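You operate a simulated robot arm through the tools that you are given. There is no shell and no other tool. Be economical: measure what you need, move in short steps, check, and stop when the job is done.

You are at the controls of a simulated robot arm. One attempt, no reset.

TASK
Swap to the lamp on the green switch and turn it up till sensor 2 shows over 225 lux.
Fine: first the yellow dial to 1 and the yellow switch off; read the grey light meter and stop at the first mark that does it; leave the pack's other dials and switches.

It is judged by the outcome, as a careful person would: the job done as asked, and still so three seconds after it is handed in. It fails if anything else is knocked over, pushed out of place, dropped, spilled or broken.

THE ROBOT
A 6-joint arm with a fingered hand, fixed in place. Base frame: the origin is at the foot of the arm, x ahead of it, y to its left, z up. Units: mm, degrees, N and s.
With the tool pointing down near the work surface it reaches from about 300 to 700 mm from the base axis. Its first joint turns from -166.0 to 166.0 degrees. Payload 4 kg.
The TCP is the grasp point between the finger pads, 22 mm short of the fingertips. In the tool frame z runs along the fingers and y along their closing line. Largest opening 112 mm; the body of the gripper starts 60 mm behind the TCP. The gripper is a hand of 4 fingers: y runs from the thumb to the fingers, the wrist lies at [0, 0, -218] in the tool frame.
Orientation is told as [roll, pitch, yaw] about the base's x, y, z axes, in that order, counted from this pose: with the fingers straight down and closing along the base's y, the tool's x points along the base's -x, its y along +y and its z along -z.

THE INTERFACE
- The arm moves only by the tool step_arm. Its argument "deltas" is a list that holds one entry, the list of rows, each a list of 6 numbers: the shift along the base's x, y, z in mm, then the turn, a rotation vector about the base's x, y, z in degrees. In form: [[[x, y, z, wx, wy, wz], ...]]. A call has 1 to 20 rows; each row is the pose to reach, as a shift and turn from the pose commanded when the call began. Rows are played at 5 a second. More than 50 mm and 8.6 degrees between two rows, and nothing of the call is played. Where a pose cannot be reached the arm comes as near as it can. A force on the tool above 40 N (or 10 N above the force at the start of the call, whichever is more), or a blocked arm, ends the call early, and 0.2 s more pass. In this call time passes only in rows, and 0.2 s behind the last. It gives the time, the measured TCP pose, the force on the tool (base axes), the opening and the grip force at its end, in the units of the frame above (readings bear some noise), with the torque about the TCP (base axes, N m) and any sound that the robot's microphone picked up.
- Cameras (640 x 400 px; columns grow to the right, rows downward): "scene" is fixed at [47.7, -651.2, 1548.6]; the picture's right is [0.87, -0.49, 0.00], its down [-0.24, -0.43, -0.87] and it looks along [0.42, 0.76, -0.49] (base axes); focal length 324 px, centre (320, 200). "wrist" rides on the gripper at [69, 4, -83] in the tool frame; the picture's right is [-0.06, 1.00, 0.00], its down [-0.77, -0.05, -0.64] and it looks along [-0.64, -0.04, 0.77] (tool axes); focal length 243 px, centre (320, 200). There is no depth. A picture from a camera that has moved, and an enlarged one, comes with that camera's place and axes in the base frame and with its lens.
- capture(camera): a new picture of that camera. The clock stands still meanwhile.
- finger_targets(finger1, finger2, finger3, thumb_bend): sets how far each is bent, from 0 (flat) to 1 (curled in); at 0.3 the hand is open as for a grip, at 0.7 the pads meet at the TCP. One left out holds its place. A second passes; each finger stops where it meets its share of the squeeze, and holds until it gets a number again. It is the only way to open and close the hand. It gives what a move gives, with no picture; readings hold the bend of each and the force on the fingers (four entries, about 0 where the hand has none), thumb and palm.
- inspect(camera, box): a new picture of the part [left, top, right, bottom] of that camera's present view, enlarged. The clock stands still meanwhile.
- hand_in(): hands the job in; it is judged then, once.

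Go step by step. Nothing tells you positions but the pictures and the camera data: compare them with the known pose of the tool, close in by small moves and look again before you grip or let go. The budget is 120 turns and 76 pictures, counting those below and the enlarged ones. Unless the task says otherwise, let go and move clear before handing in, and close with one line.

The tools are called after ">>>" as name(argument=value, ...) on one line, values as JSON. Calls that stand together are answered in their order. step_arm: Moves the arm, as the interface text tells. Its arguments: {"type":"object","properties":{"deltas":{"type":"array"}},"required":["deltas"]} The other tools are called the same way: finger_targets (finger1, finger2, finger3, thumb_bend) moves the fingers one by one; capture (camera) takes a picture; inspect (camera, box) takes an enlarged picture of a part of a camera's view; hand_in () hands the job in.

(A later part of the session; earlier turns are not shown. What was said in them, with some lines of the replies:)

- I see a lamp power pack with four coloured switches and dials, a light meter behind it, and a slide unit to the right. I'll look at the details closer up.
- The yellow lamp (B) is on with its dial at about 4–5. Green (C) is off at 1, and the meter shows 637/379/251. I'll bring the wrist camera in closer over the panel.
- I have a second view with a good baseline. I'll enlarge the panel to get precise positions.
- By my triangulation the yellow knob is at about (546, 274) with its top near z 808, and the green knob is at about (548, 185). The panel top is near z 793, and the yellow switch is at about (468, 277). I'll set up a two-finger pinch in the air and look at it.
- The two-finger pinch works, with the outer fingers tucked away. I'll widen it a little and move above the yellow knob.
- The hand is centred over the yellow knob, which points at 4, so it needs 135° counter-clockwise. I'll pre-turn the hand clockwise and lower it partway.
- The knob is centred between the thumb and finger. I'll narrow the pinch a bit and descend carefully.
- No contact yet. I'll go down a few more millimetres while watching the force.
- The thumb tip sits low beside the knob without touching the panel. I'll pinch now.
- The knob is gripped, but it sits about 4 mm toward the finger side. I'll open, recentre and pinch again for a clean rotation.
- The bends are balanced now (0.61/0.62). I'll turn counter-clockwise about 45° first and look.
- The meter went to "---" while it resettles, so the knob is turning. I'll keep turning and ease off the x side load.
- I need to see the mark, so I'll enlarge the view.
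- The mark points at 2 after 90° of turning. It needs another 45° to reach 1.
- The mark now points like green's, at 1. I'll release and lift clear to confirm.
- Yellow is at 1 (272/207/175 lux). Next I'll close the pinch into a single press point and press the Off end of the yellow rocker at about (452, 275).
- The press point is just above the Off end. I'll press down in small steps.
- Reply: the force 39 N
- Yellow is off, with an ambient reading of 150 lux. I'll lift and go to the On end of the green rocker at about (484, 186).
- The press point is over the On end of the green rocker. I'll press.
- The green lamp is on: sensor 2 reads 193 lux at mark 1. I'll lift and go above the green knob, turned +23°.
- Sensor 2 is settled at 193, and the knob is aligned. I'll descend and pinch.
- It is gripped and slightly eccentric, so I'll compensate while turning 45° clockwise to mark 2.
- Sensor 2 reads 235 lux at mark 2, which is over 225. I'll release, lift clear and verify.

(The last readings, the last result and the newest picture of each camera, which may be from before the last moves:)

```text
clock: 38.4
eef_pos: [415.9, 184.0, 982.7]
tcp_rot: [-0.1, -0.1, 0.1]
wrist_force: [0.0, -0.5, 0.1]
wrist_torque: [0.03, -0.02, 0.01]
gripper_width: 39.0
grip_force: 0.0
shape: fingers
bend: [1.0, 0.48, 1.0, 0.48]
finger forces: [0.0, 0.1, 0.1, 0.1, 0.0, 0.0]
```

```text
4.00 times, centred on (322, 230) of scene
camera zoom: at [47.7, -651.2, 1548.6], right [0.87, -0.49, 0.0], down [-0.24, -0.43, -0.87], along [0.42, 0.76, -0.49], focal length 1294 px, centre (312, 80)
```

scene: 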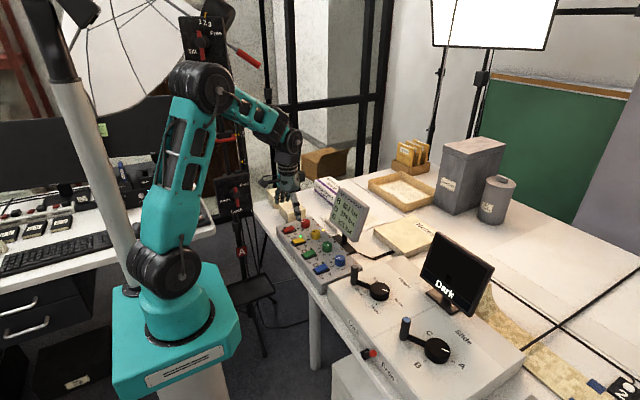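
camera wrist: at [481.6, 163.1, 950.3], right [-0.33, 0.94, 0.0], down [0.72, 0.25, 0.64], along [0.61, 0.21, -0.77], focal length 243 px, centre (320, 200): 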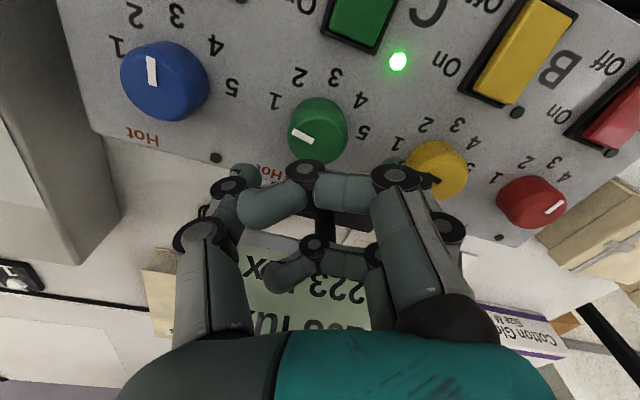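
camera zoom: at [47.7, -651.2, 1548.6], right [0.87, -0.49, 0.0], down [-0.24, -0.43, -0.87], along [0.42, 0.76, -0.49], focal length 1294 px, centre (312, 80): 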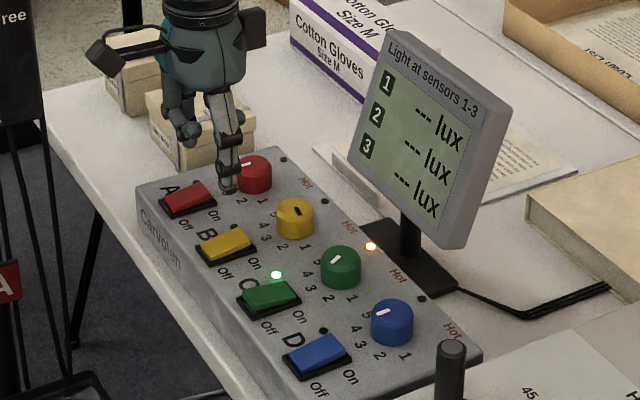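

The meter is blank again, so something is resettling. I'll wait a little, then recheck the dial and the reading.

>>> step_arm(deltas=[[[0, 0, 5, 0, 0, 0], [0, 0, 10, 0, 0, 0], [0, 0, 15, 0, 0, 0], [0, 0, 20, 0, 0, 0], [0, 0, 25, 0, 0, 0], [0, 0, 30, 0, 0, 0], [0, 0, 30, 0, 0, 0], [0, 0, 30, 0, 0, 0], [0, 0, 30, 0, 0, 0], [0, 0, 30, 0, 0, 0], [0, 0, 30, 0, 0, 0], [0, 0, 30, 0, 0, 0], [0, 0, 30, 0, 0, 0], [0, 0, 30, 0, 0, 0], [0, 0, 30, 0, 0, 0]]])

>>> inspect(camera="scene", box=[310, 180, 390, 270])

>>> inspect(camera="scene", box=[305, 224, 353, 260])

```text
clock: 41.6
eef_pos: [414.1, 184.9, 1014.1]
tcp_rot: [0.0, 0.1, 0.0]
wrist_force: [0.6, 0.7, 0.0]
wrist_torque: [-0.01, 0.02, 0.02]
gripper_width: 38.4
grip_force: 0.0
shape: fingers
bend: [1.0, 0.48, 1.0, 0.48]
finger forces: [0.1, 0.0, 0.0, 0.0, 0.1, 0.0]
```

```text
4.44 times, centred on (350, 225) of scene
camera zoom: at [47.7, -651.2, 1548.6], right [0.87, -0.49, 0.0], down [-0.24, -0.43, -0.87], along [0.42, 0.76, -0.49], focal length 1438 px, centre (187, 89)
```

zoom: 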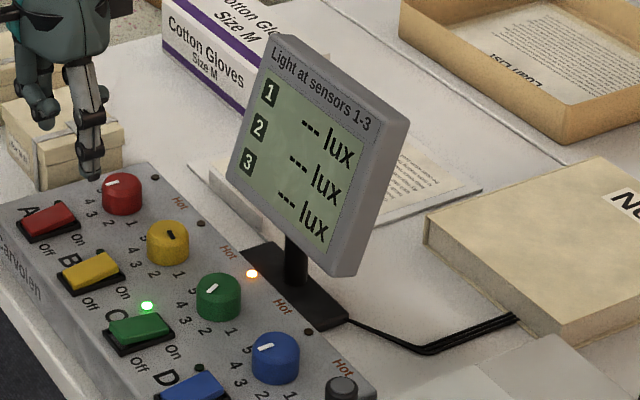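

```text
11.11 times, centred on (329, 242) of scene
camera zoom: at [47.7, -651.2, 1548.6], right [0.87, -0.49, 0.0], down [-0.24, -0.43, -0.87], along [0.42, 0.76, -0.49], focal length 3594 px, centre (220, -267)
```

zoom: 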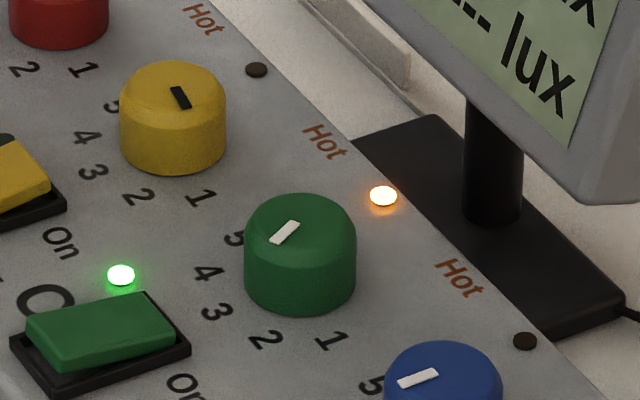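

The green knob got dragged about 15° past mark 2 during release: the mark is between 2 and 3, and the meter is blank. I'll regrip it better centred, at about (548, 184.7), and nudge it back counter-clockwise.

>>> finger_targets(finger2=0.42, thumb_bend=0.42)

>>> step_arm(deltas=[[[25, 0, -20, 0, 0, -5], [50, 0, -45, 0, 0, -10], [75, 0, -70, 0, 0, -15], [100, 0, -95, 0, 0, -20], [120, 0, -120, 0, 0, -25], [133, 0, -145, 0, 0, -30]]])

>>> capture(camera="wrist")

```text
clock: 42.6
eef_pos: [413.9, 185.3, 1013.1]
tcp_rot: [0.0, 0.0, 0.1]
wrist_force: [-1.1, 0.9, -0.3]
wrist_torque: [0.0, 0.05, -0.01]
gripper_width: 41.8
grip_force: 0.1
shape: fingers
bend: [1.0, 0.42, 1.0, 0.42]
finger forces: [0.0, 0.1, 0.0, 0.1, 0.0, 0.1]
```

```text
clock: 44.0
eef_pos: [547.6, 185.5, 869.2]
tcp_rot: [0.0, -0.1, -30.0]
wrist_force: [-0.5, 0.3, 0.4]
wrist_torque: [-0.02, 0.0, 0.0]
gripper_width: 41.9
grip_force: 0.1
shape: fingers
bend: [1.0, 0.42, 1.0, 0.42]
finger forces: [0.1, 0.0, 0.0, 0.0, 0.1, 0.0]
```

```text
35 pictures are left
camera wrist: at [489.3, 222.0, 951.8], right [0.56, 0.83, 0.0], down [0.64, -0.43, 0.64], along [0.53, -0.36, -0.77], focal length 243 px, centre (320, 200)
```

wrist: 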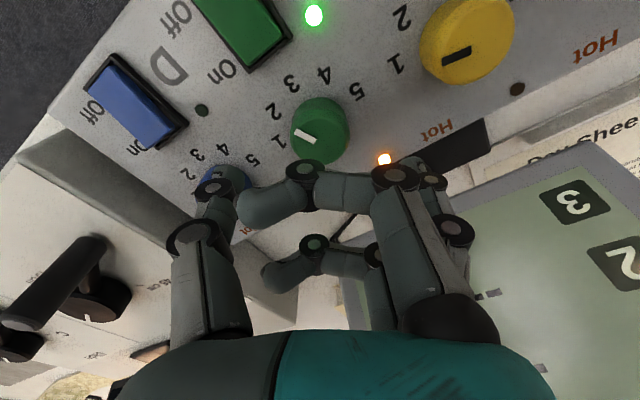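

The mark sits around 202–210°, and mark 2 is 225°. I'm centred now, so I'll descend and pinch.

>>> step_arm(deltas=[[[0, 0, -12, 0, 0, 0], [0, 0, -24, 0, 0, 0], [0, 0, -34, 0, 0, 0], [0, 0, -40, 0, 0, 0], [0, 0, -45, 0, 0, 0], [0, 0, -49, 0, 0, 0]]])

>>> finger_targets(finger2=0.7, thumb_bend=0.7)

>>> step_arm(deltas=[[[0, 0, 0, 0, 0, 4], [0, 0, 0, 0, 0, 8], [0, 0, 0, 0, 0, 12]]])

>>> inspect(camera="scene", box=[310, 190, 374, 250])

```text
clock: 45.4
eef_pos: [547.5, 185.9, 820.2]
tcp_rot: [0.0, 0.0, -29.9]
wrist_force: [0.4, 0.0, 0.1]
wrist_torque: [-0.02, -0.05, 0.03]
gripper_width: 41.8
grip_force: 0.1
shape: fingers
bend: [1.0, 0.42, 1.0, 0.42]
finger forces: [0.0, 0.0, 0.0, 0.0, 0.0, 0.0]
```

```text
clock: 46.4
eef_pos: [549.5, 185.5, 820.3]
tcp_rot: [-0.1, 0.1, -30.1]
wrist_force: [-3.1, -7.3, -3.4]
wrist_torque: [-0.11, 0.03, 0.05]
gripper_width: 33.4
grip_force: 9.4
shape: fingers
bend: [1.0, 0.6, 1.0, 0.63]
finger forces: [0.0, 5.7, 0.1, 0.0, 12.4, 0.1]
```

```text
clock: 47.2
eef_pos: [548.3, 185.4, 819.6]
tcp_rot: [0.0, 0.0, -17.9]
wrist_force: [-2.2, -6.7, -2.6]
wrist_torque: [-0.04, 0.03, 0.04]
gripper_width: 33.6
grip_force: 8.9
shape: fingers
bend: [1.0, 0.6, 1.0, 0.63]
finger forces: [0.1, 6.3, 0.1, 0.1, 11.8, 0.1]
```

```text
6.67 times, centred on (342, 220) of scene
camera zoom: at [47.7, -651.2, 1548.6], right [0.87, -0.49, 0.0], down [-0.24, -0.43, -0.87], along [0.42, 0.76, -0.49], focal length 2156 px, centre (173, 67)
```

zoom: 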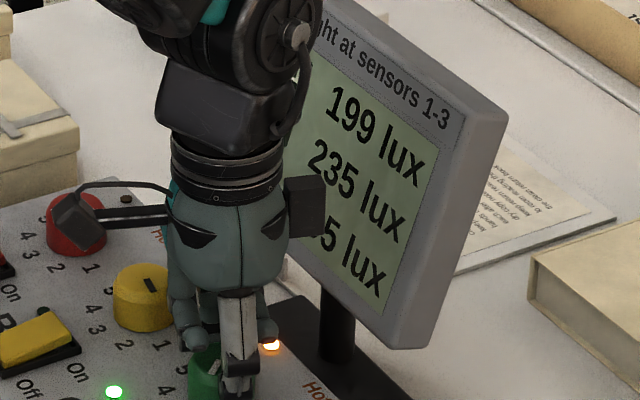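

The reading is back to 235. I'll turn a few degrees more toward the centre of mark 2 and look at the pointer.

>>> step_arm(deltas=[[[0, 0, 0, 0, 0, 3], [0, 0, 0, 0, 0, 5]]])

>>> inspect(camera="scene", box=[318, 190, 366, 258])

>>> inspect(camera="scene", box=[318, 238, 342, 254])

```text
clock: 47.8
eef_pos: [547.1, 186.6, 819.0]
tcp_rot: [0.0, 0.0, -13.0]
wrist_force: [-0.5, -5.0, 0.2]
wrist_torque: [-0.02, 0.01, -0.02]
gripper_width: 33.2
grip_force: 9.7
shape: fingers
bend: [1.0, 0.6, 1.0, 0.63]
finger forces: [0.0, 7.2, 0.0, 0.1, 11.6, 0.0]
```

```text
5.88 times, centred on (342, 224) of scene
camera zoom: at [47.7, -651.2, 1548.6], right [0.87, -0.49, 0.0], down [-0.24, -0.43, -0.87], along [0.42, 0.76, -0.49], focal length 1903 px, centre (191, 59)
```

zoom: 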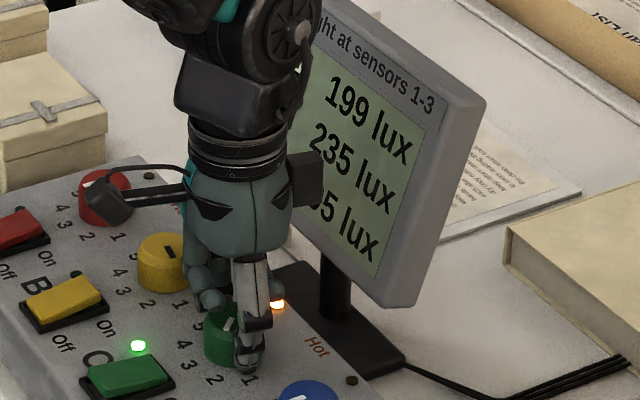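

```text
16.00 times, centred on (330, 246) of scene
camera zoom: at [47.7, -651.2, 1548.6], right [0.87, -0.49, 0.0], down [-0.24, -0.43, -0.87], along [0.42, 0.76, -0.49], focal length 5176 px, centre (160, -536)
```

zoom: 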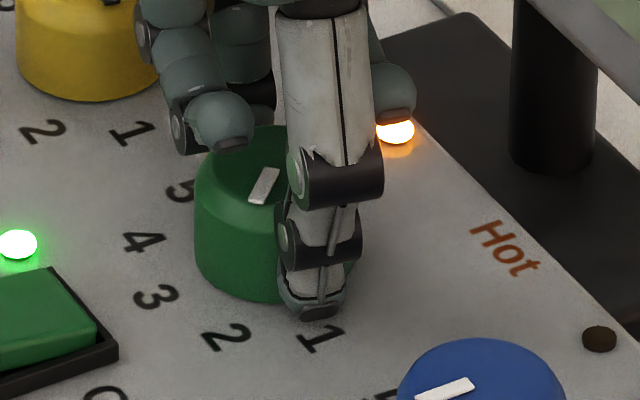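

The mark now matches the mark 2 direction and the reading is 235. I'll release wider and check before lifting.

>>> finger_targets(finger2=0.42, thumb_bend=0.42)

>>> inspect(camera="scene", box=[318, 190, 366, 258])

>>> inspect(camera="scene", box=[318, 238, 342, 254])

```text
clock: 48.8
eef_pos: [547.2, 185.8, 819.4]
tcp_rot: [0.1, 0.0, -13.0]
wrist_force: [-0.4, 0.2, -0.4]
wrist_torque: [0.07, 0.05, -0.01]
gripper_width: 41.7
grip_force: 0.0
shape: fingers
bend: [1.0, 0.42, 1.0, 0.42]
finger forces: [0.0, 0.0, 0.1, 0.0, 0.0, 0.0]
```

```text
5.88 times, centred on (342, 224) of scene
camera zoom: at [47.7, -651.2, 1548.6], right [0.87, -0.49, 0.0], down [-0.24, -0.43, -0.87], along [0.42, 0.76, -0.49], focal length 1903 px, centre (191, 59)
```

zoom: 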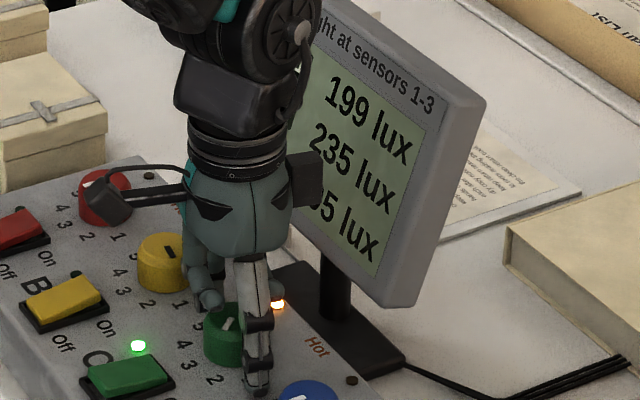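

```text
16.00 times, centred on (330, 246) of scene
camera zoom: at [47.7, -651.2, 1548.6], right [0.87, -0.49, 0.0], down [-0.24, -0.43, -0.87], along [0.42, 0.76, -0.49], focal length 5176 px, centre (160, -536)
```

zoom: 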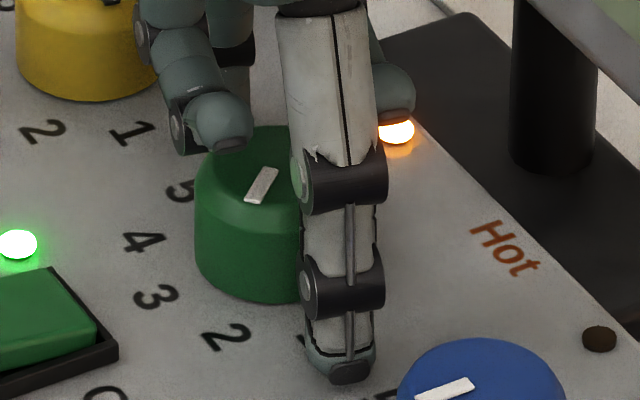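

The fingers are free of the knob, with the mark still at 2 and sensor 2 at 235. I'll lift straight up slowly and move clear.

>>> step_arm(deltas=[[[0, 0, 5, 0, 0, 0], [0, 0, 12, 0, 0, 0], [0, 0, 22, 0, 0, 0], [0, 0, 40, 0, 0, 0], [0, 0, 70, 0, 0, 0], [-20, 0, 105, 0, 0, 5], [-50, 0, 140, 0, 0, 10], [-90, 0, 165, 0, 0, 13], [-130, 0, 180, 0, 0, 13], [-130, 0, 180, 0, 0, 13], [-130, 0, 180, 0, 0, 13], [-130, 0, 180, 0, 0, 13], [-130, 0, 180, 0, 0, 13], [-130, 0, 180, 0, 0, 13]]])

>>> inspect(camera="scene", box=[270, 180, 380, 280])

>>> inspect(camera="scene", box=[305, 224, 353, 260])

```text
clock: 51.8
eef_pos: [416.2, 185.8, 1001.5]
tcp_rot: [0.0, 0.0, 0.0]
wrist_force: [-0.3, 0.4, 0.5]
wrist_torque: [-0.02, 0.0, 0.05]
gripper_width: 41.8
grip_force: 0.0
shape: fingers
bend: [1.0, 0.42, 1.0, 0.42]
finger forces: [0.0, 0.1, 0.0, 0.0, 0.1, 0.0]
```

```text
4.00 times, centred on (325, 230) of scene
camera zoom: at [47.7, -651.2, 1548.6], right [0.87, -0.49, 0.0], down [-0.24, -0.43, -0.87], along [0.42, 0.76, -0.49], focal length 1294 px, centre (300, 80)
```

zoom: 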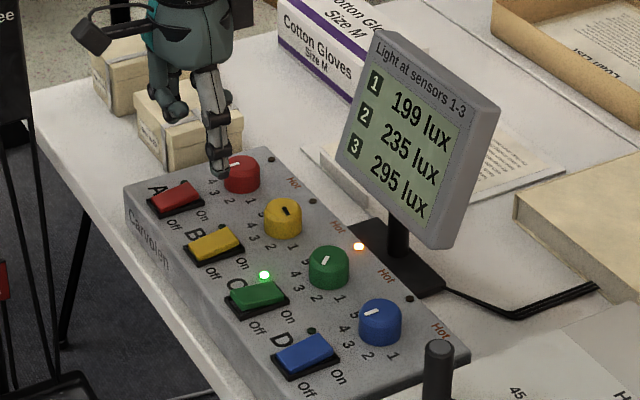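

```text
11.11 times, centred on (329, 242) of scene
camera zoom: at [47.7, -651.2, 1548.6], right [0.87, -0.49, 0.0], down [-0.24, -0.43, -0.87], along [0.42, 0.76, -0.49], focal length 3594 px, centre (220, -267)
```

zoom: 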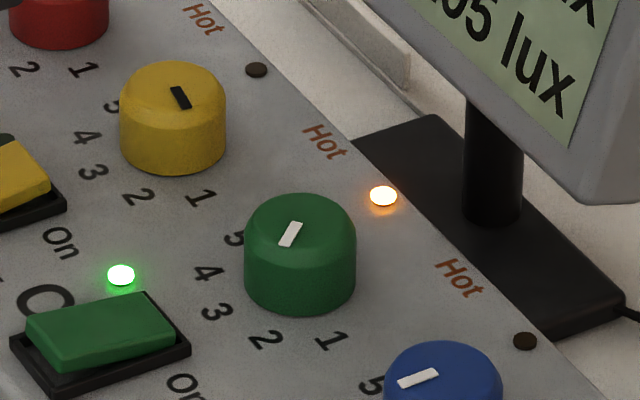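

Yellow is at 1 and off, green is on at mark 2, and the meter holds 235 lux on sensor 2. Red and blue look unchanged and the arm is clear, so I'm handing in.

>>> hand_in()

```text
The job is handed in.
```

The job is done and handed in: the yellow dial is at 1 with its switch off, the green lamp is on at mark 2 (the first mark over 225), and sensor 2 read 235 lux. On release I briefly dragged the green dial about 15° past mark 2, then set it back.
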